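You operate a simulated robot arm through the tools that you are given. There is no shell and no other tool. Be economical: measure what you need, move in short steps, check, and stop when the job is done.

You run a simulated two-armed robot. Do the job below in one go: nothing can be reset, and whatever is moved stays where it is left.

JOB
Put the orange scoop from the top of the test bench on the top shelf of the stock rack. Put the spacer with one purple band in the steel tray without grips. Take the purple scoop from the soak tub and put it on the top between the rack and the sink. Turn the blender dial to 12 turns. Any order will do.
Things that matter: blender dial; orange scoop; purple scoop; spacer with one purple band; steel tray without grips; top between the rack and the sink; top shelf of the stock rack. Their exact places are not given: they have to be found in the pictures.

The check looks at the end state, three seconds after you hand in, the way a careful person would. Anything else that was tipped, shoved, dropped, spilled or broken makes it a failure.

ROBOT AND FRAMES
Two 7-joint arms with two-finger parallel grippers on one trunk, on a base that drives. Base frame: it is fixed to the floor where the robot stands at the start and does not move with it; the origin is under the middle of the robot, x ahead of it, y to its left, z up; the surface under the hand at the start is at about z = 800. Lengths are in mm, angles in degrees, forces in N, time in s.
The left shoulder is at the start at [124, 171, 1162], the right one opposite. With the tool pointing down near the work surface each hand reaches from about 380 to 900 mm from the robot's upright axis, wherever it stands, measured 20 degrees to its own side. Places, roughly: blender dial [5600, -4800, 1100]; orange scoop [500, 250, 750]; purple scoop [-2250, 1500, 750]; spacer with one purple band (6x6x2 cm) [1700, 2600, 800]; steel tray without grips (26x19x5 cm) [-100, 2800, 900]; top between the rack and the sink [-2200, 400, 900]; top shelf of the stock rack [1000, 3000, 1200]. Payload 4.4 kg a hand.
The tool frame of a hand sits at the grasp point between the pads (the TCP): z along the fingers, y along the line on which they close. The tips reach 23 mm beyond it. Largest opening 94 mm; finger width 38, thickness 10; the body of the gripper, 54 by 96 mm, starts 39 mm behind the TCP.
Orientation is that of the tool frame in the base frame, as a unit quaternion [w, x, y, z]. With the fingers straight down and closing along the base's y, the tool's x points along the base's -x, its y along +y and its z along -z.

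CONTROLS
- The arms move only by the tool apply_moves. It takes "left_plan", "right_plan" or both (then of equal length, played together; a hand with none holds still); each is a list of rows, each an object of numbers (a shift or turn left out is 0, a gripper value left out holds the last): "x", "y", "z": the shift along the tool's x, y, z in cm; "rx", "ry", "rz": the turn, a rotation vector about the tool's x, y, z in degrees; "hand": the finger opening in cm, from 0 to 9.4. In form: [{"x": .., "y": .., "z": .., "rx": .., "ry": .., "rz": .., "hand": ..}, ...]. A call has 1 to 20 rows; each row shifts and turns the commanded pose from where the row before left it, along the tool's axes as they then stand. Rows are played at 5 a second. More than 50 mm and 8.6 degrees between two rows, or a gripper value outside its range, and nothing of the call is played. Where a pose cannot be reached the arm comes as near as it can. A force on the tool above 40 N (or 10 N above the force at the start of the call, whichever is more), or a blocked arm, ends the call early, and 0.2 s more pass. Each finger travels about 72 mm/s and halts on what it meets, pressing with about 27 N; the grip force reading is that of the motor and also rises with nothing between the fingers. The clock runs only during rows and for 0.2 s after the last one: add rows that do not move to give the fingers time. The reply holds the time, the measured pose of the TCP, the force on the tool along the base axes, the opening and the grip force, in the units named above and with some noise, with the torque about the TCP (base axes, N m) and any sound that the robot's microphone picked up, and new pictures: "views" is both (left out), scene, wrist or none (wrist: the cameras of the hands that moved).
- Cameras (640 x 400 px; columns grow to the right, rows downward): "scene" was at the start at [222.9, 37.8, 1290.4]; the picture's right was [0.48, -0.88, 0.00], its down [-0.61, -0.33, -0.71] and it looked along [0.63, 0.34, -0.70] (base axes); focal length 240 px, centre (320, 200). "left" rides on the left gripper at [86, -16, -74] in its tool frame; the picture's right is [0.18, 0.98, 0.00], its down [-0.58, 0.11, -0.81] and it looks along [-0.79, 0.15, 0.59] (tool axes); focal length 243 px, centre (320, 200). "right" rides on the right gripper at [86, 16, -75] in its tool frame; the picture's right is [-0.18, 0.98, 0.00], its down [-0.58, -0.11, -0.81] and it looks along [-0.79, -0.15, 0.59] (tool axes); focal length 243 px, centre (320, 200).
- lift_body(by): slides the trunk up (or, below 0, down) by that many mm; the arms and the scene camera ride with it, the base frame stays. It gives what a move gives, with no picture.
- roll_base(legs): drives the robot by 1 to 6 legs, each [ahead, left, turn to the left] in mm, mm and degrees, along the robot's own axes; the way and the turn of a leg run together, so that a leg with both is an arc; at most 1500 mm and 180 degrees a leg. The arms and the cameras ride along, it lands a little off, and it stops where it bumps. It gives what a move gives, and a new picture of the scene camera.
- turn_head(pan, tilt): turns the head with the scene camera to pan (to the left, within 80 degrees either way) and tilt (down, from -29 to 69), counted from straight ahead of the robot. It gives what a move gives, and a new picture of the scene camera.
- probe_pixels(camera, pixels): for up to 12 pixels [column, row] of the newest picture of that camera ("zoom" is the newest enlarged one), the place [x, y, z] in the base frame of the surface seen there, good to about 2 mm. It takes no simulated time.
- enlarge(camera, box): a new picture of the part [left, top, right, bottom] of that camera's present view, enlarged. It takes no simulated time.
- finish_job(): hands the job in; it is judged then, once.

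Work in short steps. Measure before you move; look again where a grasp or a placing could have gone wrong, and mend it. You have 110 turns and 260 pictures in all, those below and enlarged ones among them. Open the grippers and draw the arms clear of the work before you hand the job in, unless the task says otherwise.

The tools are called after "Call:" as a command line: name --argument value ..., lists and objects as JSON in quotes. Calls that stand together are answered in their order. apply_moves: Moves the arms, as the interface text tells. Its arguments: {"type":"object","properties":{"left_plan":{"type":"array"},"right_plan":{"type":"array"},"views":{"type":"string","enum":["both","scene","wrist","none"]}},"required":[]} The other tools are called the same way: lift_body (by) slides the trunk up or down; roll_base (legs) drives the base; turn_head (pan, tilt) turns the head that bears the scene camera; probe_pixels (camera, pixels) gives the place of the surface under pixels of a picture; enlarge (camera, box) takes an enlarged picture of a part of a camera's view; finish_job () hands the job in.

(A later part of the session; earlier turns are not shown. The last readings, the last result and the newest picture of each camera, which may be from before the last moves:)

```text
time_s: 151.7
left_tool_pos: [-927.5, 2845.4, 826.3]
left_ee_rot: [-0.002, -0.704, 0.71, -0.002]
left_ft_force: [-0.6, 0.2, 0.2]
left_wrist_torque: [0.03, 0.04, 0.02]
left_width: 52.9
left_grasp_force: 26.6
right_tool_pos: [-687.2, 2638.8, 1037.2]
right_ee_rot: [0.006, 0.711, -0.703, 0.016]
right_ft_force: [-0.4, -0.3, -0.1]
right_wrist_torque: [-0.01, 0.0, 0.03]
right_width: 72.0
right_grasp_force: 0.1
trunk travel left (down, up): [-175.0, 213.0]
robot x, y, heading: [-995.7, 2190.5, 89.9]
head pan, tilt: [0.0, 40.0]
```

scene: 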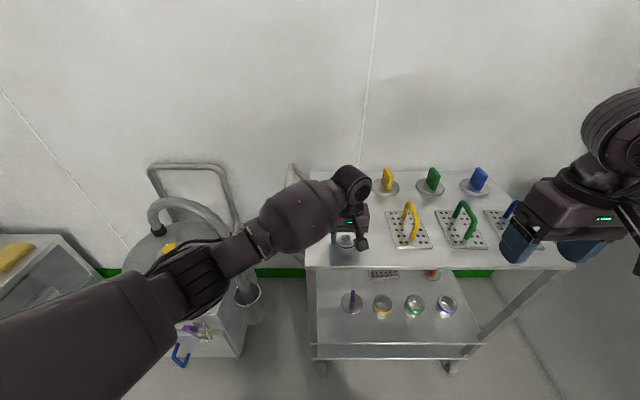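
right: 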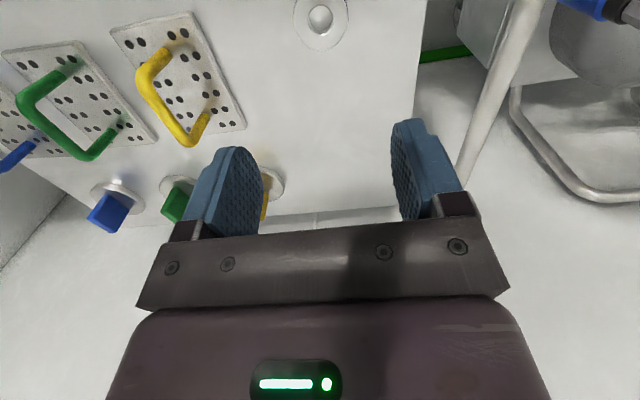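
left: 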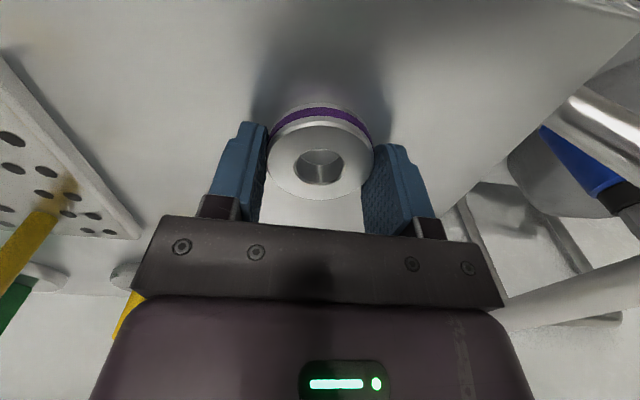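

Gripped at 53 mm. I lift 22 cm, swing the right hand aside, and probe the tall things near the left hand's way.

Call:
apply_moves --left_plan '[{"z": -2}, {"z": -4}, {"z": -4}, {"z": -4}, {"z": -4}, {"z": -4}, {}]' --right_plan '[{"y": -4}, {"y": -4}, {"y": -4}, {"x": 3, "y": -3}, {"x": 4}, {"x": 4}, {}]'

Call:
probe_pixels --camera "scene" --pixels '[[180, 200], [293, 168], [210, 215], [300, 180], [190, 165]]'

```text
time_s: 153.2
left_tool_pos: [-927.3, 2845.7, 1042.6]
left_ee_rot: [-0.003, -0.704, 0.711, -0.003]
left_ft_force: [0.5, 0.6, -1.4]
left_wrist_torque: [-0.02, -0.02, 0.01]
left_width: 53.1
left_grasp_force: 27.1
right_tool_pos: [-538.3, 2531.8, 1041.3]
right_ee_rot: [0.009, 0.711, -0.703, 0.016]
right_ft_force: [-0.1, -0.7, -0.3]
right_wrist_torque: [0.01, 0.02, -0.02]
right_width: 72.1
right_grasp_force: 0.1
trunk travel left (down, up): [-175.0, 213.0]
robot x, y, heading: [-994.6, 2190.5, 90.2]
head pan, tilt: [0.0, 40.0]
```

scene: 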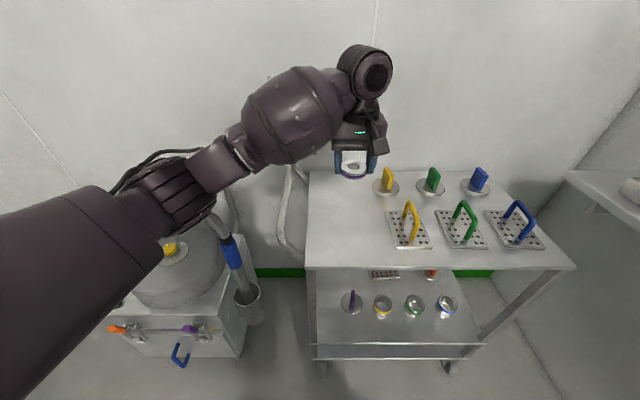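
right: 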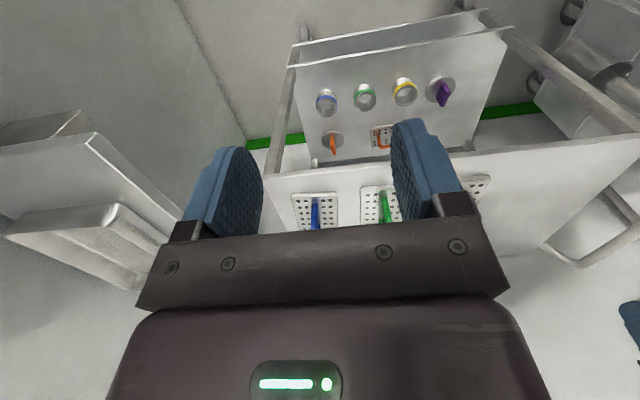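
left: 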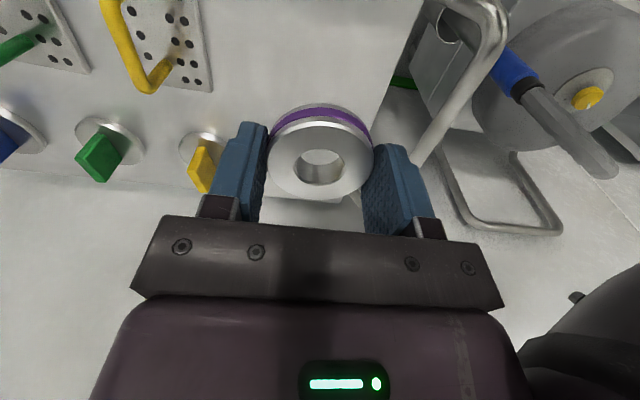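

```text
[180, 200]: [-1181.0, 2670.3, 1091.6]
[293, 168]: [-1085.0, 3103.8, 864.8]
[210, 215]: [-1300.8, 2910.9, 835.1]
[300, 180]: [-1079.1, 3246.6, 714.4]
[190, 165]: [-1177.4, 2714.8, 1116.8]
```

Nothing tall stands in the way. I swing the left hand to its own side, then turn the base toward the ledge.

Call:
apply_moves --left_plan '[{"y": 4}, {"y": 4}, {"y": 4}, {"y": 4}, {"y": 4}, {"y": 4}, {"y": 4, "x": 2}, {"y": 2, "x": 3}, {}]' --views "none"

Call:
roll_base --legs '[[0, 0, -75]]'

```text
time_s: 155.2
left_tool_pos: [-1226.2, 2799.3, 1045.2]
left_ee_rot: [-0.002, -0.704, 0.71, -0.003]
left_ft_force: [1.0, -0.2, -1.0]
left_wrist_torque: [-0.02, 0.0, 0.0]
left_width: 53.0
left_grasp_force: 26.7
right_tool_pos: [-538.2, 2531.5, 1041.5]
right_ee_rot: [0.007, 0.71, -0.704, 0.017]
right_ft_force: [-0.3, 0.4, -0.1]
right_wrist_torque: [0.04, 0.01, -0.01]
right_width: 72.1
right_grasp_force: 0.1
trunk travel left (down, up): [-175.0, 213.0]
robot x, y, heading: [-993.8, 2190.9, 90.0]
head pan, tilt: [0.0, 40.0]
```

```text
time_s: 158.9
left_tool_pos: [-457.6, 2555.7, 1046.3]
left_ee_rot: [-0.002, -0.113, 0.994, 0.0]
left_ft_force: [-1.4, -0.7, -0.7]
left_wrist_torque: [0.01, 0.0, -0.01]
left_width: 53.2
left_grasp_force: 27.2
right_tool_pos: [-558.4, 1826.0, 1043.6]
right_ee_rot: [-0.016, -0.125, 0.992, -0.009]
right_ft_force: [-0.6, -0.6, -0.7]
right_wrist_torque: [-0.02, -0.01, -0.01]
right_width: 72.0
right_grasp_force: 0.0
trunk travel left (down, up): [-175.0, 213.0]
robot x, y, heading: [-999.3, 2187.8, 13.4]
head pan, tilt: [0.0, 40.0]
```

scene: 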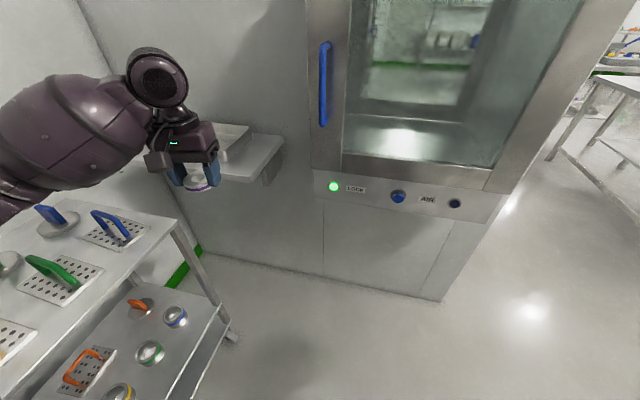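

I drive toward the ledge in two legs and check.

Call:
roll_base --legs '[[150, 50, 0], [100, 30, 0]]'

Call:
turn_head --pan 30 --tilt 35

```text
time_s: 161.1
left_tool_pos: [-233.3, 2693.8, 1046.6]
left_ee_rot: [-0.002, -0.114, 0.993, 0.0]
left_ft_force: [0.9, -0.4, -1.1]
left_wrist_torque: [-0.01, 0.03, 0.0]
left_width: 53.0
left_grasp_force: 26.8
right_tool_pos: [-331.4, 1961.6, 1042.7]
right_ee_rot: [-0.016, -0.125, 0.992, -0.009]
right_ft_force: [-0.1, 0.3, -0.2]
right_wrist_torque: [-0.02, 0.0, -0.02]
right_width: 72.0
right_grasp_force: 0.0
trunk travel left (down, up): [-175.0, 213.0]
robot x, y, heading: [-772.0, 2325.5, 13.3]
head pan, tilt: [0.0, 40.0]
```

scene: 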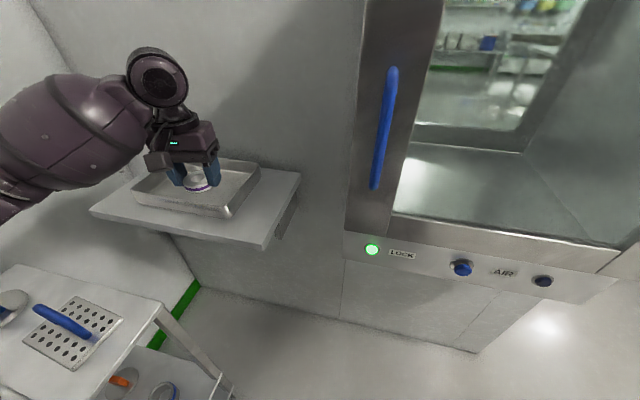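

```text
time_s: 162.1
left_tool_pos: [-234.5, 2693.8, 1046.9]
left_ee_rot: [-0.002, -0.114, 0.994, -0.001]
left_ft_force: [-0.6, -0.1, -1.3]
left_wrist_torque: [0.01, -0.02, 0.0]
left_width: 53.1
left_grasp_force: 27.2
right_tool_pos: [-332.6, 1963.1, 1043.3]
right_ee_rot: [-0.015, -0.125, 0.992, -0.009]
right_ft_force: [0.6, 0.8, -0.5]
right_wrist_torque: [0.01, 0.0, 0.02]
right_width: 72.2
right_grasp_force: 0.1
trunk travel left (down, up): [-175.0, 213.0]
robot x, y, heading: [-770.6, 2324.2, 13.9]
head pan, tilt: [30.0, 35.0]
```

scene: 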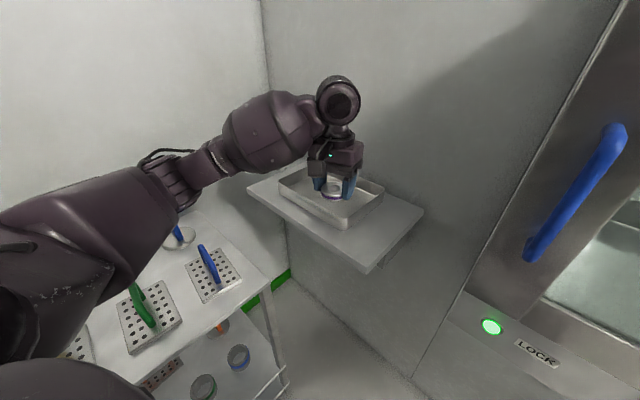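

The left hand is next to the tray. I move it over the tray's middle (13 cm ahead, 7.9 cm left) and look.

Call:
apply_moves --left_plan '[{"x": -3.26, "y": 1.96}, {"x": -3.26, "y": 1.96}, {"x": -3.26, "y": 1.96}, {"x": -3.26, "y": 1.96}, {}, {}]'

Call:
probe_pixels --camera "left" --pixels '[[320, 80], [200, 60], [450, 60], [320, 20]]'

```text
time_s: 163.5
left_tool_pos: [-126.0, 2797.5, 1044.7]
left_ee_rot: [-0.002, -0.114, 0.993, -0.001]
left_ft_force: [-0.7, -0.3, -1.0]
left_wrist_torque: [-0.03, 0.0, -0.04]
left_width: 53.0
left_grasp_force: 27.1
right_tool_pos: [-331.9, 1962.2, 1043.1]
right_ee_rot: [-0.016, -0.126, 0.992, -0.009]
right_ft_force: [-0.4, 0.2, 0.6]
right_wrist_torque: [0.0, 0.01, -0.01]
right_width: 71.7
right_grasp_force: 0.0
trunk travel left (down, up): [-175.0, 213.0]
robot x, y, heading: [-773.8, 2324.7, 13.4]
head pan, tilt: [30.0, 35.0]
```

scene: 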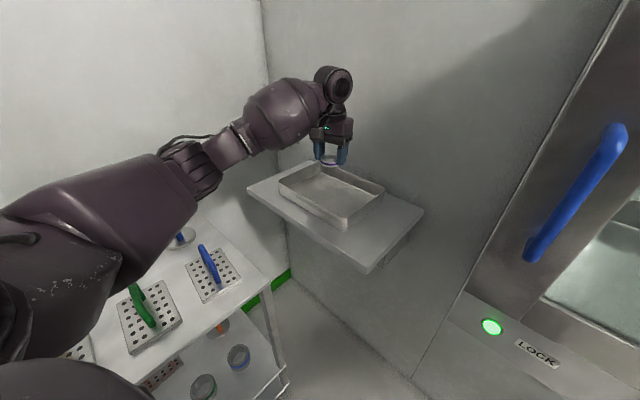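
left: 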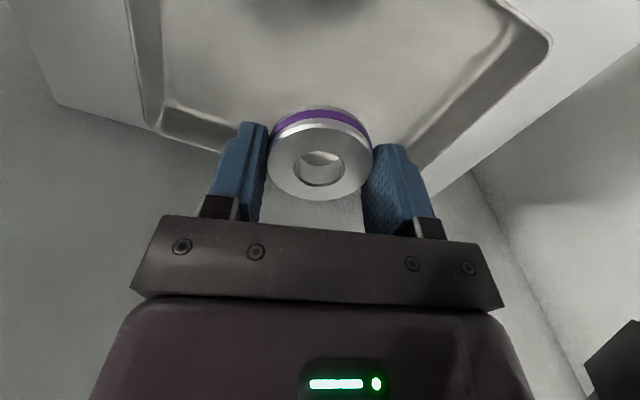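

```text
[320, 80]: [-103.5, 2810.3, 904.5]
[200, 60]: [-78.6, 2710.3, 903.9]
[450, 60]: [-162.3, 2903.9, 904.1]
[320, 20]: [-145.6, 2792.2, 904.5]
```

The tray floor is at 904.5; I lower to TCP z ~931, then release and rise.

Call:
apply_moves --left_plan '[{"z": 4}, {"z": 4}, {"z": 2.4}, {"z": 0.9}, {}, {}]'

```text
time_s: 164.9
left_tool_pos: [-126.4, 2799.9, 931.6]
left_ee_rot: [-0.003, -0.114, 0.993, -0.001]
left_ft_force: [-0.3, -0.3, -1.0]
left_wrist_torque: [-0.02, 0.03, 0.01]
left_width: 52.9
left_grasp_force: 27.2
right_tool_pos: [-332.0, 1962.2, 1042.5]
right_ee_rot: [-0.015, -0.124, 0.992, -0.009]
right_ft_force: [0.0, 0.2, -0.3]
right_wrist_torque: [0.0, -0.01, -0.01]
right_width: 72.0
right_grasp_force: 0.1
trunk travel left (down, up): [-175.0, 213.0]
robot x, y, heading: [-771.0, 2327.4, 13.5]
head pan, tilt: [30.0, 35.0]
```

scene: 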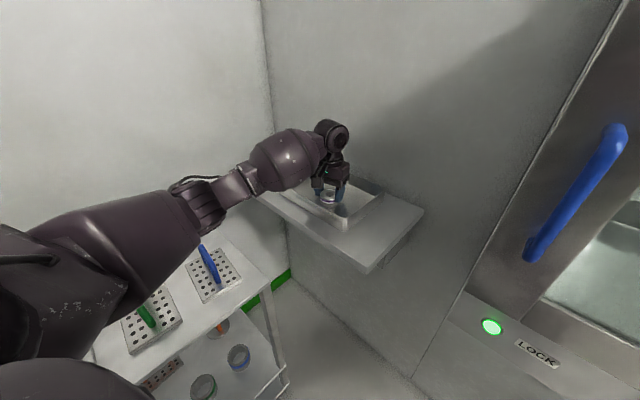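
left: 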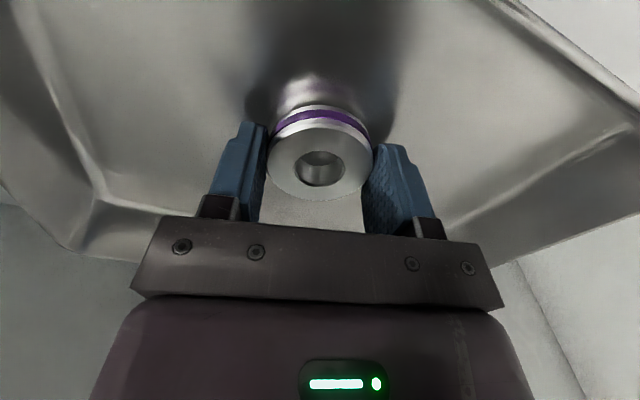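

The ring is about 2 mm above the floor. I release it and rise.

Call:
apply_moves --left_plan '[{"z": 0.2}, {"hand": 5.6}, {"hand": 6.2}, {"hand": 7}, {}, {"z": -3}, {"z": -4}, {"z": -4}, {"z": -2}, {}]'

```text
time_s: 167.1
left_tool_pos: [-122.7, 2800.3, 1059.9]
left_ee_rot: [-0.003, -0.113, 0.994, -0.002]
left_ft_force: [-0.2, -0.5, -0.4]
left_wrist_torque: [-0.03, 0.01, -0.01]
left_width: 70.0
left_grasp_force: 0.1
right_tool_pos: [-332.5, 1961.8, 1042.1]
right_ee_rot: [-0.016, -0.125, 0.992, -0.009]
right_ft_force: [0.5, -0.7, -0.4]
right_wrist_torque: [-0.02, 0.01, 0.0]
right_width: 72.0
right_grasp_force: 0.1
trunk travel left (down, up): [-175.0, 213.0]
robot x, y, heading: [-772.2, 2326.7, 13.7]
head pan, tilt: [30.0, 35.0]
```

scene: 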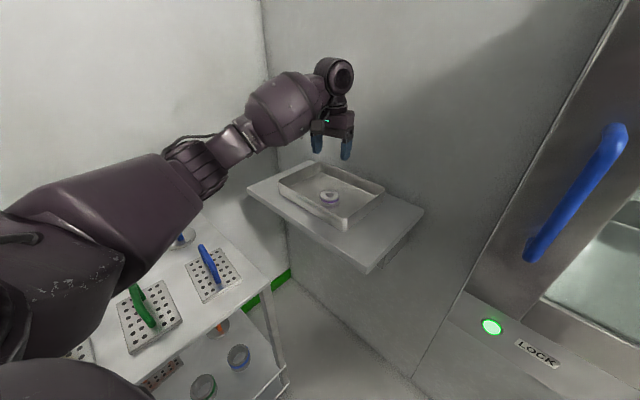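
left: 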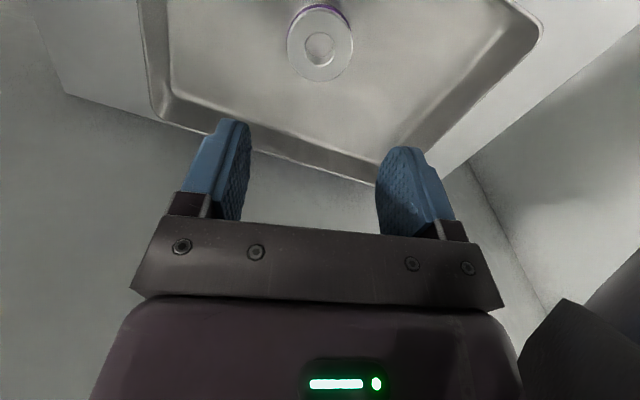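

The spacer lies flat in the tray. I draw the left hand back, back off, and turn toward the sink side for the soak tub.

Call:
apply_moves --left_plan '[{"x": 4}, {"x": 4}, {"x": 4}, {"x": 4}, {"x": 4}, {"x": 2}, {}]' --views "none"

Call:
roll_base --legs '[[-250, -80, 0], [0, 0, -80], [0, 0, -80]]'

Call:
turn_head --pan 0 --tilt 25

```text
time_s: 168.7
left_tool_pos: [-338.7, 2748.2, 1063.5]
left_ee_rot: [-0.003, -0.114, 0.993, -0.002]
left_ft_force: [-0.1, 0.2, -0.1]
left_wrist_torque: [0.01, 0.0, 0.01]
left_width: 70.0
left_grasp_force: 0.0
right_tool_pos: [-331.5, 1963.2, 1043.1]
right_ee_rot: [-0.016, -0.125, 0.992, -0.009]
right_ft_force: [-0.2, -0.2, -0.4]
right_wrist_torque: [-0.02, 0.01, 0.02]
right_width: 71.9
right_grasp_force: 0.1
trunk travel left (down, up): [-175.0, 213.0]
robot x, y, heading: [-772.7, 2325.7, 13.4]
head pan, tilt: [30.0, 35.0]
```

```text
time_s: 177.4
left_tool_pos: [-1253.1, 1642.7, 1064.4]
left_ee_rot: [-0.001, 0.956, 0.293, 0.002]
left_ft_force: [0.2, -1.0, -0.3]
left_wrist_torque: [0.0, 0.0, 0.02]
left_width: 69.9
left_grasp_force: 0.0
right_tool_pos: [-1538.6, 2374.0, 1043.6]
right_ee_rot: [-0.011, 0.953, 0.302, 0.013]
right_ft_force: [-0.2, -0.9, 0.0]
right_wrist_torque: [0.0, 0.0, 0.0]
right_width: 71.8
right_grasp_force: 0.0
trunk travel left (down, up): [-175.0, 213.0]
robot x, y, heading: [-993.5, 2192.5, -145.8]
head pan, tilt: [30.0, 35.0]
```

scene: 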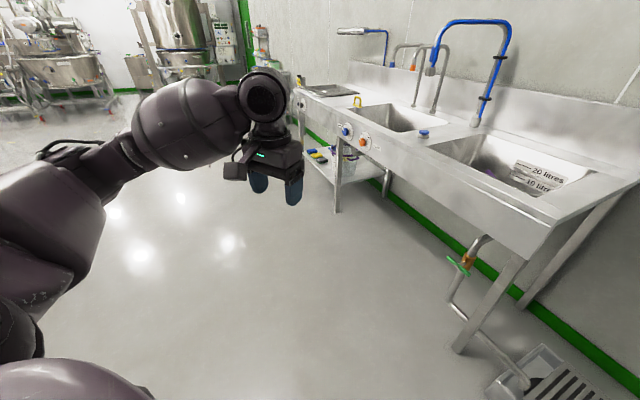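

```text
time_s: 178.3
left_tool_pos: [-1252.8, 1642.4, 1062.8]
left_ee_rot: [-0.002, 0.956, 0.292, 0.002]
left_ft_force: [-0.2, 0.2, -0.5]
left_wrist_torque: [-0.01, -0.01, -0.04]
left_width: 70.0
left_grasp_force: 0.0
right_tool_pos: [-1537.3, 2373.2, 1042.4]
right_ee_rot: [-0.012, 0.953, 0.303, 0.014]
right_ft_force: [0.5, 0.4, -0.4]
right_wrist_torque: [0.02, 0.0, 0.0]
right_width: 71.9
right_grasp_force: 0.1
trunk travel left (down, up): [-175.0, 213.0]
robot x, y, heading: [-1001.1, 2188.4, -145.4]
head pan, tilt: [0.0, 25.0]
```

scene: 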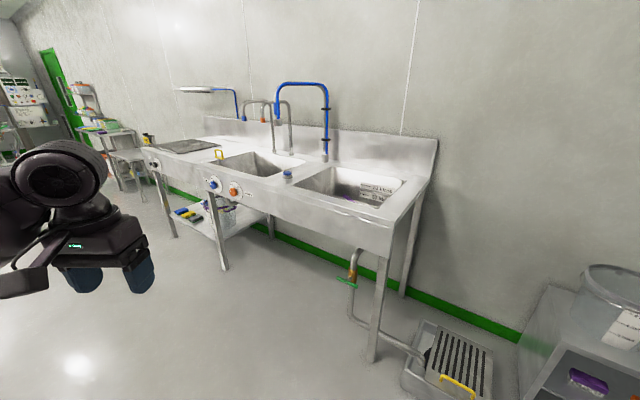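

The near basin with litre marks holds something purple at (350,195): the soak tub. I drive to face it.

Call:
roll_base --legs '[[0, 0, -34.6], [0, 690, 0], [400, 0, 0]]'

Call:
turn_head --pan 0 --tilt 35

```text
time_s: 188.6
left_tool_pos: [-1913.2, 1192.8, 1064.0]
left_ee_rot: [-0.002, 1.0, -0.006, 0.003]
left_ft_force: [0.1, -0.7, 0.6]
left_wrist_torque: [-0.02, -0.04, -0.03]
left_width: 69.9
left_grasp_force: 0.1
right_tool_pos: [-1731.4, 1956.3, 1043.0]
right_ee_rot: [-0.008, 1.0, 0.004, 0.017]
right_ft_force: [0.0, 0.3, 0.2]
right_wrist_torque: [-0.02, -0.02, 0.02]
right_width: 72.1
right_grasp_force: 0.1
trunk travel left (down, up): [-175.0, 213.0]
robot x, y, heading: [-1391.7, 1498.7, 179.8]
head pan, tilt: [0.0, 25.0]
```

scene: 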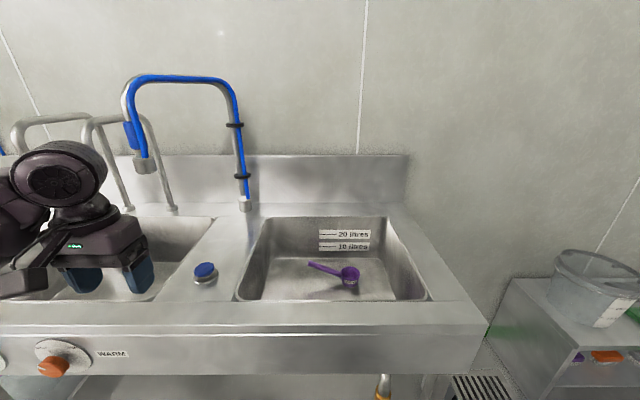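

```text
time_s: 189.3
left_tool_pos: [-1912.1, 1193.7, 1063.4]
left_ee_rot: [-0.001, 1.0, -0.006, 0.003]
left_ft_force: [0.3, -0.6, -0.2]
left_wrist_torque: [0.01, -0.03, 0.02]
left_width: 69.9
left_grasp_force: 0.0
right_tool_pos: [-1730.8, 1956.2, 1042.4]
right_ee_rot: [-0.007, 1.0, 0.005, 0.017]
right_ft_force: [-0.8, -0.4, -0.3]
right_wrist_torque: [-0.02, -0.02, -0.02]
right_width: 72.0
right_grasp_force: 0.0
trunk travel left (down, up): [-175.0, 213.0]
robot x, y, heading: [-1392.0, 1495.6, 179.7]
head pan, tilt: [0.0, 35.0]
```

scene: 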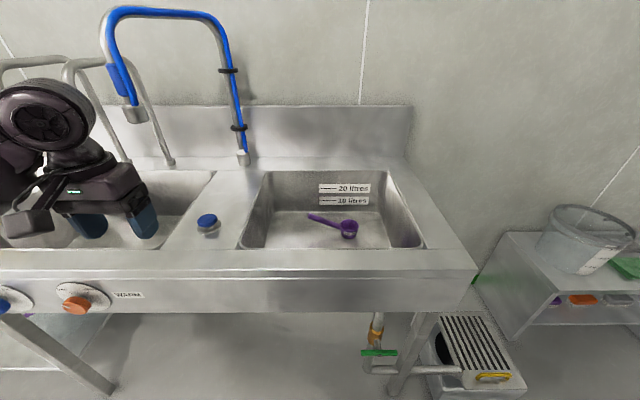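

The purple scoop is in the basin at (335,225). I zoom and probe it, the basin and rim.

Call:
enlarge --camera "scene" --box '[230, 160, 430, 285]'

Call:
probe_pixels --camera "zoom" --pixels '[[250, 178], [280, 188], [310, 198], [340, 207], [378, 205], [378, 240], [200, 220], [440, 230], [60, 250], [320, 275], [595, 240], [340, 60]]'

```text
3.20 times, centred on (330, 222) of scene
```

zoom: 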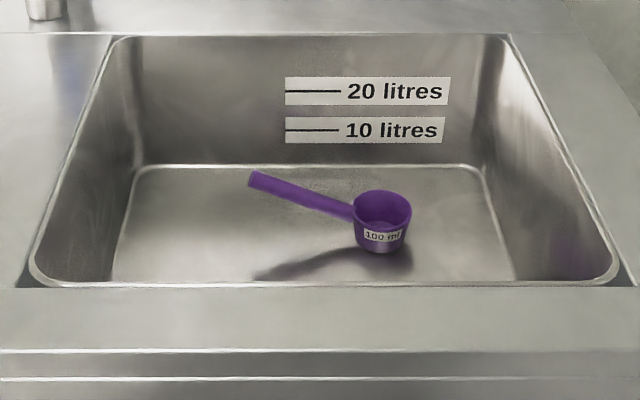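

```text
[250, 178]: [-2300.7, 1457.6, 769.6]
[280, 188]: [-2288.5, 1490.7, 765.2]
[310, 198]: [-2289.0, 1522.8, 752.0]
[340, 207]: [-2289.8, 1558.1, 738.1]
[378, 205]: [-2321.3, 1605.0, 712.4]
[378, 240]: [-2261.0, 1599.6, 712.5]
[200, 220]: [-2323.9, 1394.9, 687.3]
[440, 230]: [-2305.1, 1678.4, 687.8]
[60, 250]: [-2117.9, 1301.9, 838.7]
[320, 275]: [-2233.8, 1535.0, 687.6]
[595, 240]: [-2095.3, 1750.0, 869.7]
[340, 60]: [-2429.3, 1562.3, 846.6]
```

The basin is dry: floor z 688, rim about 900. The handle runs along y at x≈-2289. I measure obstacles on the right side and the sink front before closing in.

Call:
probe_pixels --camera "scene" --pixels '[[440, 385], [520, 375], [575, 208], [500, 330], [480, 275], [330, 280], [330, 310], [240, 155], [207, 220], [135, 110], [410, 110], [330, 150]]'

```text
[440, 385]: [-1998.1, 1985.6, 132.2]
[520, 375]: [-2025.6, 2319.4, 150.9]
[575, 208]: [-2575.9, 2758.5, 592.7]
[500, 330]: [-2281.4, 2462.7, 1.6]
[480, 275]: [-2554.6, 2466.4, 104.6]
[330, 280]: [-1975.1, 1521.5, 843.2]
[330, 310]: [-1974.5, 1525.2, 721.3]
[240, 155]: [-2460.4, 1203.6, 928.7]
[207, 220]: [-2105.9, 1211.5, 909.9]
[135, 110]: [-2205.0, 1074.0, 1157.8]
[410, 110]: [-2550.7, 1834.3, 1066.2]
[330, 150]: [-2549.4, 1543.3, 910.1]
```

The sink front is at x -1975. I drive 170 mm ahead and 195 mm right.

Call:
roll_base --legs '[[168, -194, 0.2]]'

Call:
apply_moves --left_plan '[{"rz": 8.5}, {"rz": 8.5}, {"rz": 8.5}, {"rz": 8.5}, {"rz": 8.5}, {"rz": 8.5}, {"rz": 8.5}, {"rz": 8.5}, {"rz": 8.5}, {"rz": 8.5}, {"rz": 5}, {}]' --views "scene"

```text
time_s: 191.6
left_tool_pos: [-2079.8, 1387.3, 1064.4]
left_ee_rot: [0.0, 1.0, -0.006, 0.003]
left_ft_force: [-0.6, 0.0, -0.3]
left_wrist_torque: [-0.02, 0.0, 0.0]
left_width: 70.0
left_grasp_force: 0.0
right_tool_pos: [-1896.7, 2149.3, 1043.0]
right_ee_rot: [-0.007, 1.0, 0.004, 0.016]
right_ft_force: [-0.6, 0.1, -0.8]
right_wrist_torque: [-0.01, -0.05, 0.02]
right_width: 71.8
right_grasp_force: 0.1
trunk travel left (down, up): [-175.0, 213.0]
robot x, y, heading: [-1557.2, 1691.1, 179.8]
head pan, tilt: [0.0, 35.0]
```

scene: 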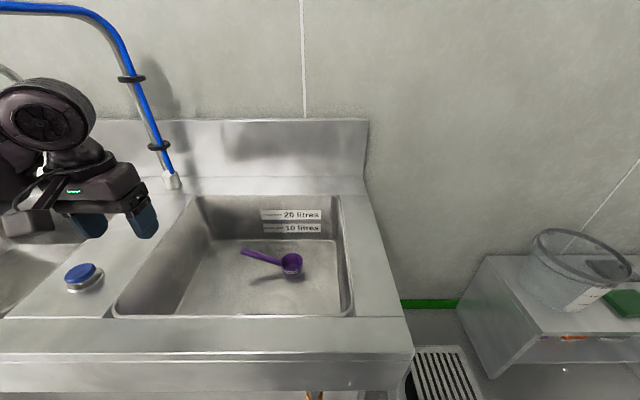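

```text
time_s: 194.2
left_tool_pos: [-2079.4, 1384.9, 1064.5]
left_ee_rot: [0.002, -0.702, 0.712, -0.001]
left_ft_force: [-0.1, -0.1, 0.2]
left_wrist_torque: [-0.01, 0.01, -0.02]
left_width: 70.1
left_grasp_force: 0.2
right_tool_pos: [-1896.9, 2148.4, 1044.0]
right_ee_rot: [-0.008, 1.0, 0.003, 0.017]
right_ft_force: [0.0, 0.0, -0.3]
right_wrist_torque: [0.03, 0.03, 0.03]
right_width: 71.9
right_grasp_force: 0.0
trunk travel left (down, up): [-175.0, 213.0]
robot x, y, heading: [-1558.4, 1688.8, 179.6]
head pan, tilt: [0.0, 35.0]
```

scene: 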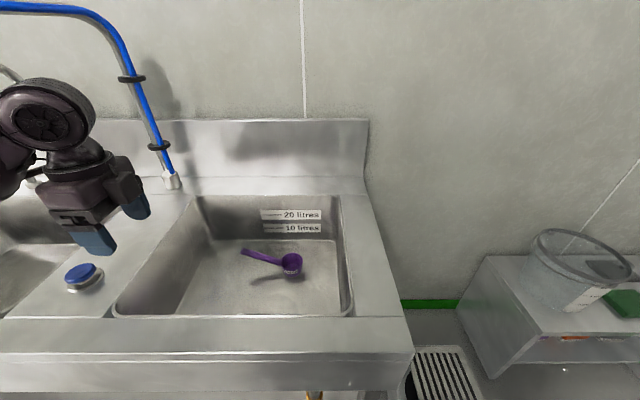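

I probe the handle again from this nearer place.

Call:
enlarge --camera "scene" --box '[230, 235, 318, 290]'

Call:
probe_pixels --camera "scene" --pixels '[[244, 251], [252, 254], [260, 257], [268, 259], [276, 262], [290, 264], [282, 262], [298, 262]]'

```text
7.27 times, centred on (274, 262) of scene
```

zoom: 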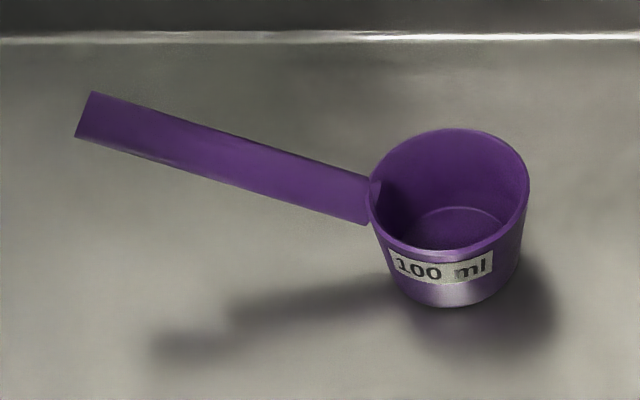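

```text
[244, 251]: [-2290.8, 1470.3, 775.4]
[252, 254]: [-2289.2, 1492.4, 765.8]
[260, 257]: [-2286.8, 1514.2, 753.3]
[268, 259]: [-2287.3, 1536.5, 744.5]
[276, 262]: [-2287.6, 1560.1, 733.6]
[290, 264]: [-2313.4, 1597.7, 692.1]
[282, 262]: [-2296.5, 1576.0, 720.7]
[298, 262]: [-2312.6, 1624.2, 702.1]
```

Handle axis is about x -2292, and at y 1540 z ~736. I bring the left hand above it and down into the basin's mouth.

Call:
apply_moves --left_plan '[{"x": -2.53, "y": 3.58}, {"x": -2.53, "y": 3.58}, {"x": -2.53, "y": 3.58}, {"x": -2.53, "y": 3.58}, {"x": -2.53, "y": 3.58}, {"x": -2.53, "y": 3.58}, {"z": 4}, {"z": 4}, {"z": 4}, {"z": 4}, {"z": 4}, {}, {}]'

```text
time_s: 197.0
left_tool_pos: [-2291.4, 1537.4, 865.4]
left_ee_rot: [0.002, -0.703, 0.711, -0.001]
left_ft_force: [0.0, 0.4, -0.1]
left_wrist_torque: [0.04, 0.03, -0.01]
left_width: 70.1
left_grasp_force: 0.0
right_tool_pos: [-1897.7, 2147.8, 1041.6]
right_ee_rot: [-0.007, 1.0, 0.004, 0.016]
right_ft_force: [-0.7, 1.2, -0.8]
right_wrist_torque: [0.01, -0.01, 0.01]
right_width: 72.1
right_grasp_force: 0.0
trunk travel left (down, up): [-175.0, 213.0]
robot x, y, heading: [-1560.2, 1690.6, 180.0]
head pan, tilt: [0.0, 35.0]
```

scene: 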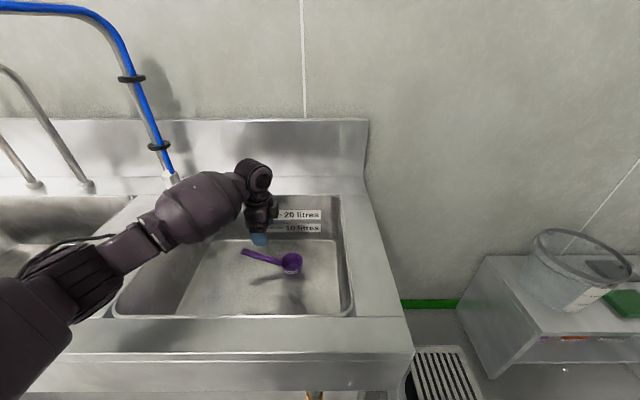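
left: 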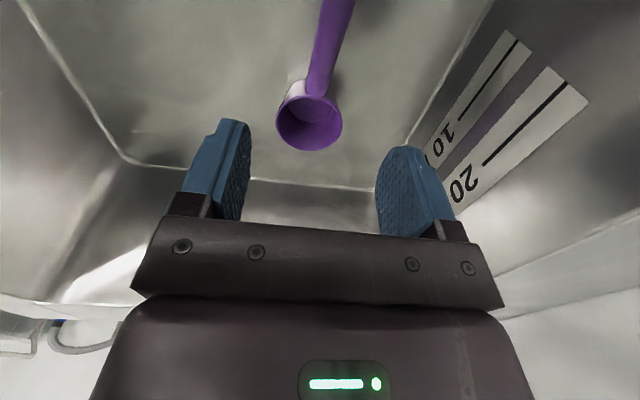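

Aligned like the first grasp. Before going 13 cm deeper I check the forearm's height over the rim.

Call:
probe_pixels --camera "scene" --pixels '[[200, 210], [155, 245], [120, 250], [70, 290], [30, 320], [265, 215]]'

```text
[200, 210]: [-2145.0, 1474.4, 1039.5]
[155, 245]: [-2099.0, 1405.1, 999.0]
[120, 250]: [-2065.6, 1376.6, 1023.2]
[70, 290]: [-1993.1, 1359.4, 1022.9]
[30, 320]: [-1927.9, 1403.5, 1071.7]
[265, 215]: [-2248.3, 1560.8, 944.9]
```

The forearm's underside would come close to the front rim. I raise the trunk 150 mm so the forearm slopes more, then lower the hand.

Call:
lift_body --by 150

Call:
apply_moves --left_plan '[{"z": 4}, {"z": 4}, {"z": 4}, {"z": 4}, {"z": 2}, {}, {}]'

Call:
probe_pixels --camera "scene" --pixels '[[200, 210], [170, 250], [130, 275], [90, 300], [50, 330]]'

```text
time_s: 198.8
left_tool_pos: [-2290.1, 1540.1, 1012.3]
left_ee_rot: [0.003, -0.703, 0.712, -0.003]
left_ft_force: [0.5, 0.3, -0.3]
left_wrist_torque: [-0.03, -0.01, 0.02]
left_width: 70.1
left_grasp_force: 0.1
right_tool_pos: [-1897.4, 2149.0, 1193.2]
right_ee_rot: [-0.007, 1.0, 0.003, 0.018]
right_ft_force: [-0.2, 0.0, -0.5]
right_wrist_torque: [-0.04, 0.0, -0.01]
right_width: 72.0
right_grasp_force: 0.1
trunk travel left (down, up): [-325.0, 63.0]
robot x, y, heading: [-1556.7, 1694.6, 179.6]
head pan, tilt: [0.0, 35.0]
```

```text
time_s: 200.4
left_tool_pos: [-2270.4, 1538.6, 842.7]
left_ee_rot: [0.002, -0.703, 0.712, -0.002]
left_ft_force: [0.1, 0.0, -0.3]
left_wrist_torque: [0.01, 0.01, -0.02]
left_width: 70.0
left_grasp_force: 0.1
left hand out of reach, approached as far as the arm can: row 4, 5
right_tool_pos: [-1896.2, 2148.7, 1192.8]
right_ee_rot: [-0.007, 1.0, 0.004, 0.016]
right_ft_force: [1.1, 0.0, 0.1]
right_wrist_torque: [-0.02, 0.0, -0.01]
right_width: 71.8
right_grasp_force: 0.0
trunk travel left (down, up): [-325.0, 63.0]
robot x, y, heading: [-1557.2, 1688.0, 179.5]
head pan, tilt: [0.0, 35.0]
```

scene: 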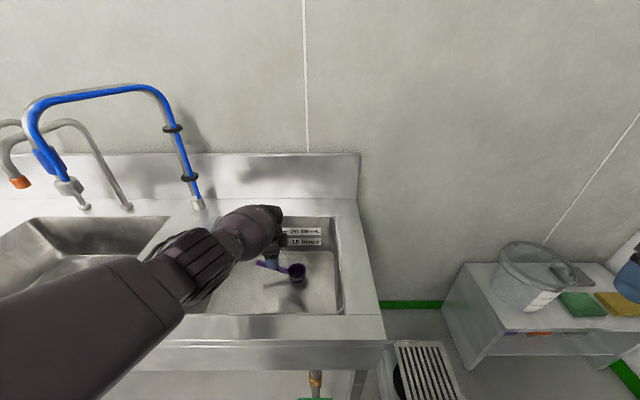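
left: 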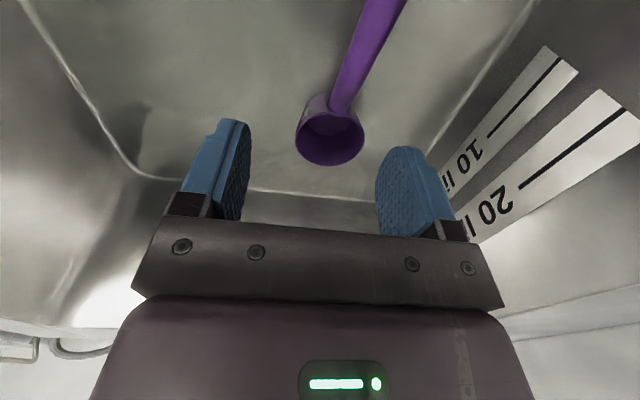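

```text
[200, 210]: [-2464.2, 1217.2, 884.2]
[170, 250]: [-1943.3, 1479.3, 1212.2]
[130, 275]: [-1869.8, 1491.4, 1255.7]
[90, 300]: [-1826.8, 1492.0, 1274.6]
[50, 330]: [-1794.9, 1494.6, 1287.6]
```

The arm runs out of reach at this trunk height. I raise the hand above the rim, lower the trunk by 70 and drive 80 mm nearer.

Call:
apply_moves --left_plan '[{"z": -4}, {"z": -4}, {"z": -4}, {"z": -4}, {"z": -4}, {"y": -4}, {}]' --views "none"

Call:
lift_body --by -70

Call:
roll_base --legs '[[80, 0, 0.3]]'

```text
time_s: 202.0
left_tool_pos: [-2230.1, 1537.8, 1044.4]
left_ee_rot: [0.003, -0.703, 0.711, -0.002]
left_ft_force: [0.1, 0.0, -0.2]
left_wrist_torque: [-0.02, 0.04, -0.01]
left_width: 69.9
left_grasp_force: 0.0
right_tool_pos: [-1898.5, 2148.5, 1192.1]
right_ee_rot: [-0.007, 1.0, 0.004, 0.016]
right_ft_force: [0.1, -0.6, -0.3]
right_wrist_torque: [0.0, -0.03, 0.02]
right_width: 72.3
right_grasp_force: 0.0
trunk travel left (down, up): [-325.0, 63.0]
robot x, y, heading: [-1557.4, 1689.5, 179.8]
head pan, tilt: [0.0, 35.0]
```

```text
time_s: 203.1
left_tool_pos: [-2229.9, 1537.0, 976.0]
left_ee_rot: [0.001, -0.702, 0.712, -0.001]
left_ft_force: [-0.7, 0.5, -0.1]
left_wrist_torque: [-0.04, -0.01, -0.03]
left_width: 70.0
left_grasp_force: 0.0
right_tool_pos: [-1895.7, 2148.7, 1123.1]
right_ee_rot: [-0.007, 1.0, 0.004, 0.016]
right_ft_force: [1.2, -0.5, -0.2]
right_wrist_torque: [0.01, 0.01, 0.02]
right_width: 72.1
right_grasp_force: 0.1
trunk travel left (down, up): [-255.0, 133.0]
robot x, y, heading: [-1557.3, 1693.4, 179.8]
head pan, tilt: [0.0, 35.0]
```

```text
time_s: 204.1
left_tool_pos: [-2309.3, 1533.8, 974.5]
left_ee_rot: [0.003, -0.704, 0.71, -0.002]
left_ft_force: [-1.0, 0.5, 0.6]
left_wrist_torque: [0.02, -0.01, 0.0]
left_width: 70.3
left_grasp_force: 0.1
right_tool_pos: [-1979.5, 2147.3, 1122.7]
right_ee_rot: [-0.008, 1.0, 0.007, 0.017]
right_ft_force: [-1.0, 0.5, -0.1]
right_wrist_torque: [-0.01, -0.03, -0.01]
right_width: 72.2
right_grasp_force: 0.1
trunk travel left (down, up): [-255.0, 133.0]
robot x, y, heading: [-1637.0, 1690.5, -179.6]
head pan, tilt: [0.0, 35.0]
```

scene: 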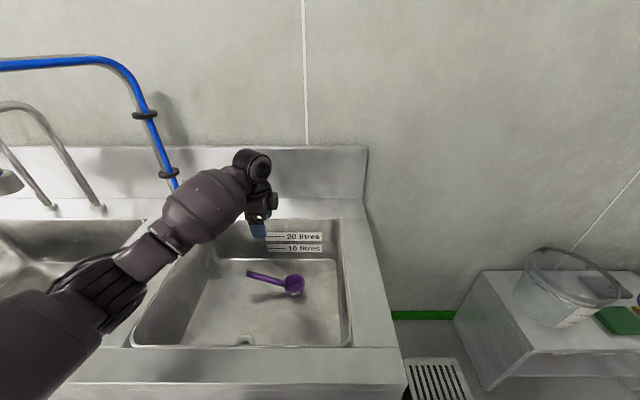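

I go down 18 cm with a small correction, then check forearm clearance and the pose.

Call:
apply_moves --left_plan '[{"x": -0.6, "y": -1.7}, {"z": 4}, {"z": 4}, {"z": 4}, {"z": 4}, {"z": 2}, {}, {}]'

Call:
probe_pixels --camera "scene" --pixels '[[200, 260], [170, 280], [130, 300], [90, 320], [60, 340]]'

```text
time_s: 205.9
left_tool_pos: [-2291.3, 1540.5, 793.2]
left_ee_rot: [0.003, -0.703, 0.711, -0.001]
left_ft_force: [-0.5, 0.7, 0.6]
left_wrist_torque: [-0.03, 0.01, 0.01]
left_width: 70.2
left_grasp_force: 0.1
right_tool_pos: [-1978.0, 2147.1, 1123.3]
right_ee_rot: [-0.006, 1.0, 0.006, 0.016]
right_ft_force: [0.0, -1.3, 0.0]
right_wrist_torque: [-0.03, -0.02, -0.01]
right_width: 72.0
right_grasp_force: 0.1
trunk travel left (down, up): [-255.0, 133.0]
robot x, y, heading: [-1637.7, 1691.7, -179.7]
head pan, tilt: [0.0, 35.0]
```

scene: 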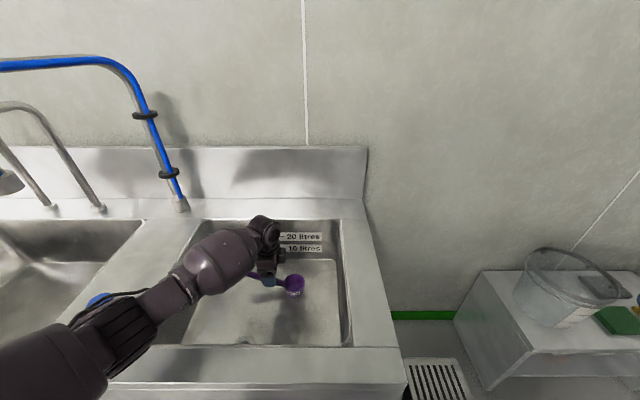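
left: 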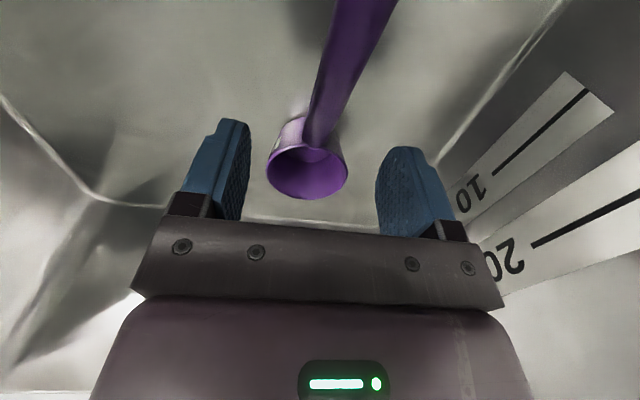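

```text
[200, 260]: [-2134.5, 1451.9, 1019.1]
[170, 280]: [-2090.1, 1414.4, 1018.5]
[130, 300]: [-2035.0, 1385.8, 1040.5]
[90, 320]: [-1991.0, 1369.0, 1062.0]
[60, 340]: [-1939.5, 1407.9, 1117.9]
```

The forearm passes only a few cm above the front rim. I raise the trunk 40 mm and drive 40 mm nearer, shifting the hand back by as much.

Call:
lift_body --by 45

Call:
roll_base --legs '[[40, 0, 0]]'

```text
time_s: 206.8
left_tool_pos: [-2290.2, 1539.6, 838.7]
left_ee_rot: [0.003, -0.704, 0.711, -0.003]
left_ft_force: [-0.4, -0.2, -0.3]
left_wrist_torque: [0.01, -0.01, 0.01]
left_width: 69.9
left_grasp_force: 0.2
right_tool_pos: [-1978.5, 2147.6, 1168.5]
right_ee_rot: [-0.007, 1.0, 0.006, 0.017]
right_ft_force: [-1.2, 0.5, 0.2]
right_wrist_torque: [0.0, -0.03, 0.03]
right_width: 72.0
right_grasp_force: 0.0
trunk travel left (down, up): [-300.0, 88.0]
robot x, y, heading: [-1635.7, 1690.1, -180.1]
head pan, tilt: [0.0, 35.0]
```

```text
time_s: 207.7
left_tool_pos: [-2308.4, 1540.9, 841.5]
left_ee_rot: [0.001, -0.704, 0.71, 0.0]
left_ft_force: [0.7, 0.1, 0.6]
left_wrist_torque: [0.0, 0.02, 0.03]
left_width: 70.1
left_grasp_force: 0.1
right_tool_pos: [-1994.6, 2149.1, 1168.0]
right_ee_rot: [-0.006, 1.0, 0.005, 0.016]
right_ft_force: [0.0, -0.5, -0.1]
right_wrist_torque: [0.01, -0.02, -0.02]
right_width: 72.1
right_grasp_force: 0.0
trunk travel left (down, up): [-300.0, 88.0]
robot x, y, heading: [-1652.9, 1689.5, -180.0]
head pan, tilt: [0.0, 35.0]
stopped in leg 1: the robot was blocked; the commanded pose is now the measured one
```

scene: 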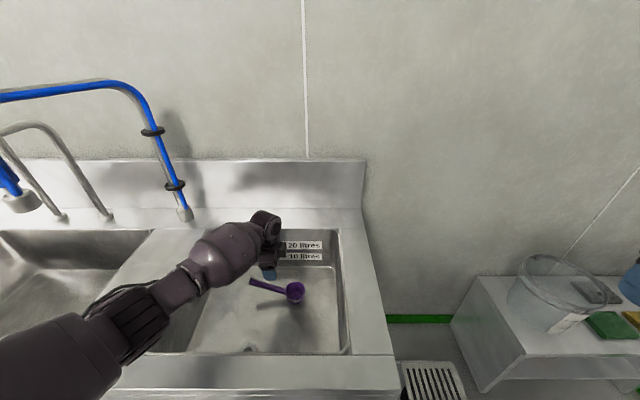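

The base touches the sink frame at x -1653; I back off 12 mm, then lower the hand to the handle.

Call:
roll_base --legs '[[-12, 0, 0]]'

Call:
apply_moves --left_plan '[{"y": -0.5, "z": 2}, {"z": 3}, {"z": 3}, {"z": 1.5}, {"z": 0.8}, {}, {}]'

```text
time_s: 208.4
left_tool_pos: [-2296.9, 1540.7, 841.2]
left_ee_rot: [0.002, -0.704, 0.71, -0.001]
left_ft_force: [0.2, -0.1, -0.4]
left_wrist_torque: [0.0, 0.01, -0.02]
left_width: 69.9
left_grasp_force: 0.0
right_tool_pos: [-1982.0, 2147.1, 1169.0]
right_ee_rot: [-0.007, 1.0, 0.006, 0.017]
right_ft_force: [1.5, 0.0, 0.4]
right_wrist_torque: [0.01, -0.03, -0.01]
right_width: 72.2
right_grasp_force: 0.0
trunk travel left (down, up): [-300.0, 88.0]
robot x, y, heading: [-1639.7, 1690.5, -180.4]
head pan, tilt: [0.0, 35.0]
```

scene: 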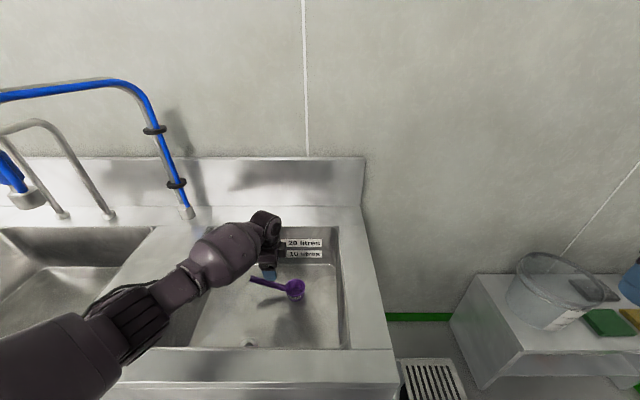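

```text
time_s: 210.1
left_tool_pos: [-2292.8, 1540.9, 736.9]
left_ee_rot: [0.002, -0.704, 0.71, -0.002]
left_ft_force: [0.9, -0.2, -0.8]
left_wrist_torque: [0.0, -0.02, -0.01]
left_width: 70.1
left_grasp_force: 0.0
right_tool_pos: [-1983.1, 2147.0, 1168.6]
right_ee_rot: [-0.007, 1.0, 0.006, 0.016]
right_ft_force: [0.4, 0.5, -0.8]
right_wrist_torque: [0.02, -0.01, 0.01]
right_width: 72.0
right_grasp_force: 0.1
trunk travel left (down, up): [-300.0, 88.0]
robot x, y, heading: [-1640.4, 1689.9, -179.9]
head pan, tilt: [0.0, 35.0]
```

scene: 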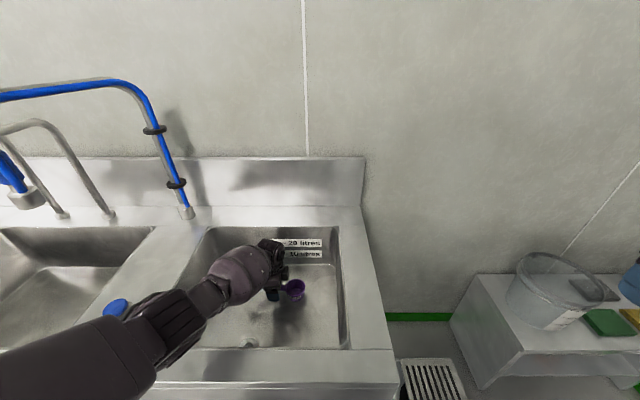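
left: 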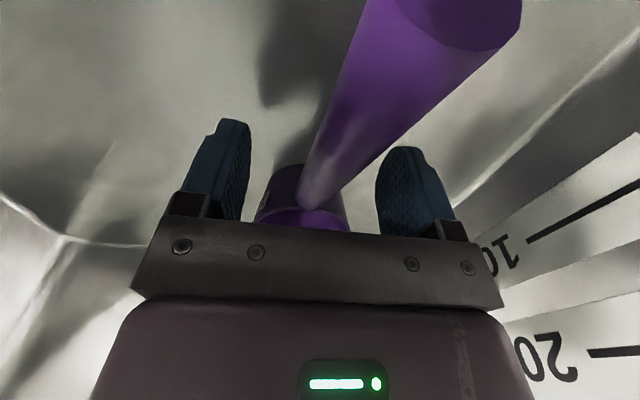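

The handle lies between the fingers. I close and then lift slowly.

Call:
apply_moves --left_plan '[{"hand": 5}, {"hand": 3}, {"hand": 1.5}, {"hand": 0}, {}, {}, {"z": -1}, {"z": -2}, {"z": -4}, {"z": -4}, {"z": -4}, {"z": -4}, {"z": -4}, {"z": -4}, {}]'

```text
time_s: 213.2
left_tool_pos: [-2292.5, 1538.6, 1006.2]
left_ee_rot: [0.002, -0.704, 0.711, -0.001]
left_ft_force: [0.1, -0.4, -0.7]
left_wrist_torque: [-0.02, 0.0, -0.02]
left_width: 19.3
left_grasp_force: 27.1
right_tool_pos: [-1983.4, 2147.4, 1168.3]
right_ee_rot: [-0.006, 1.0, 0.007, 0.017]
right_ft_force: [0.2, -0.5, -0.6]
right_wrist_torque: [0.01, 0.01, -0.01]
right_width: 72.1
right_grasp_force: 0.1
trunk travel left (down, up): [-300.0, 88.0]
robot x, y, heading: [-1642.5, 1693.1, -180.1]
head pan, tilt: [0.0, 35.0]
```

scene: 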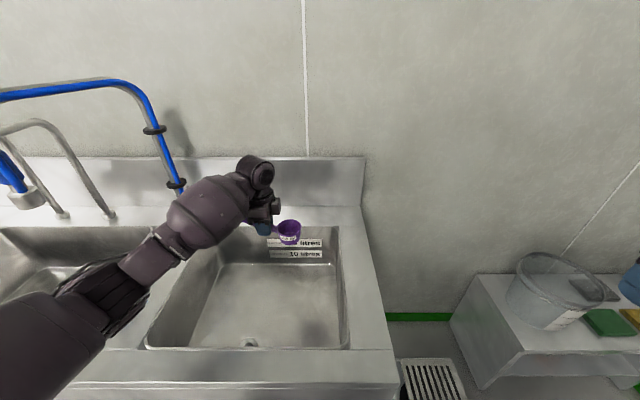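
left: 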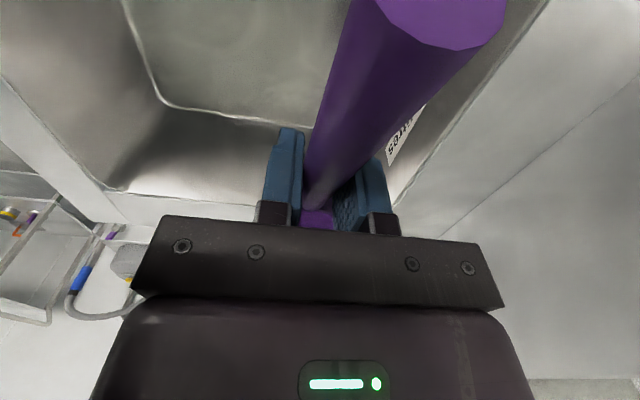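

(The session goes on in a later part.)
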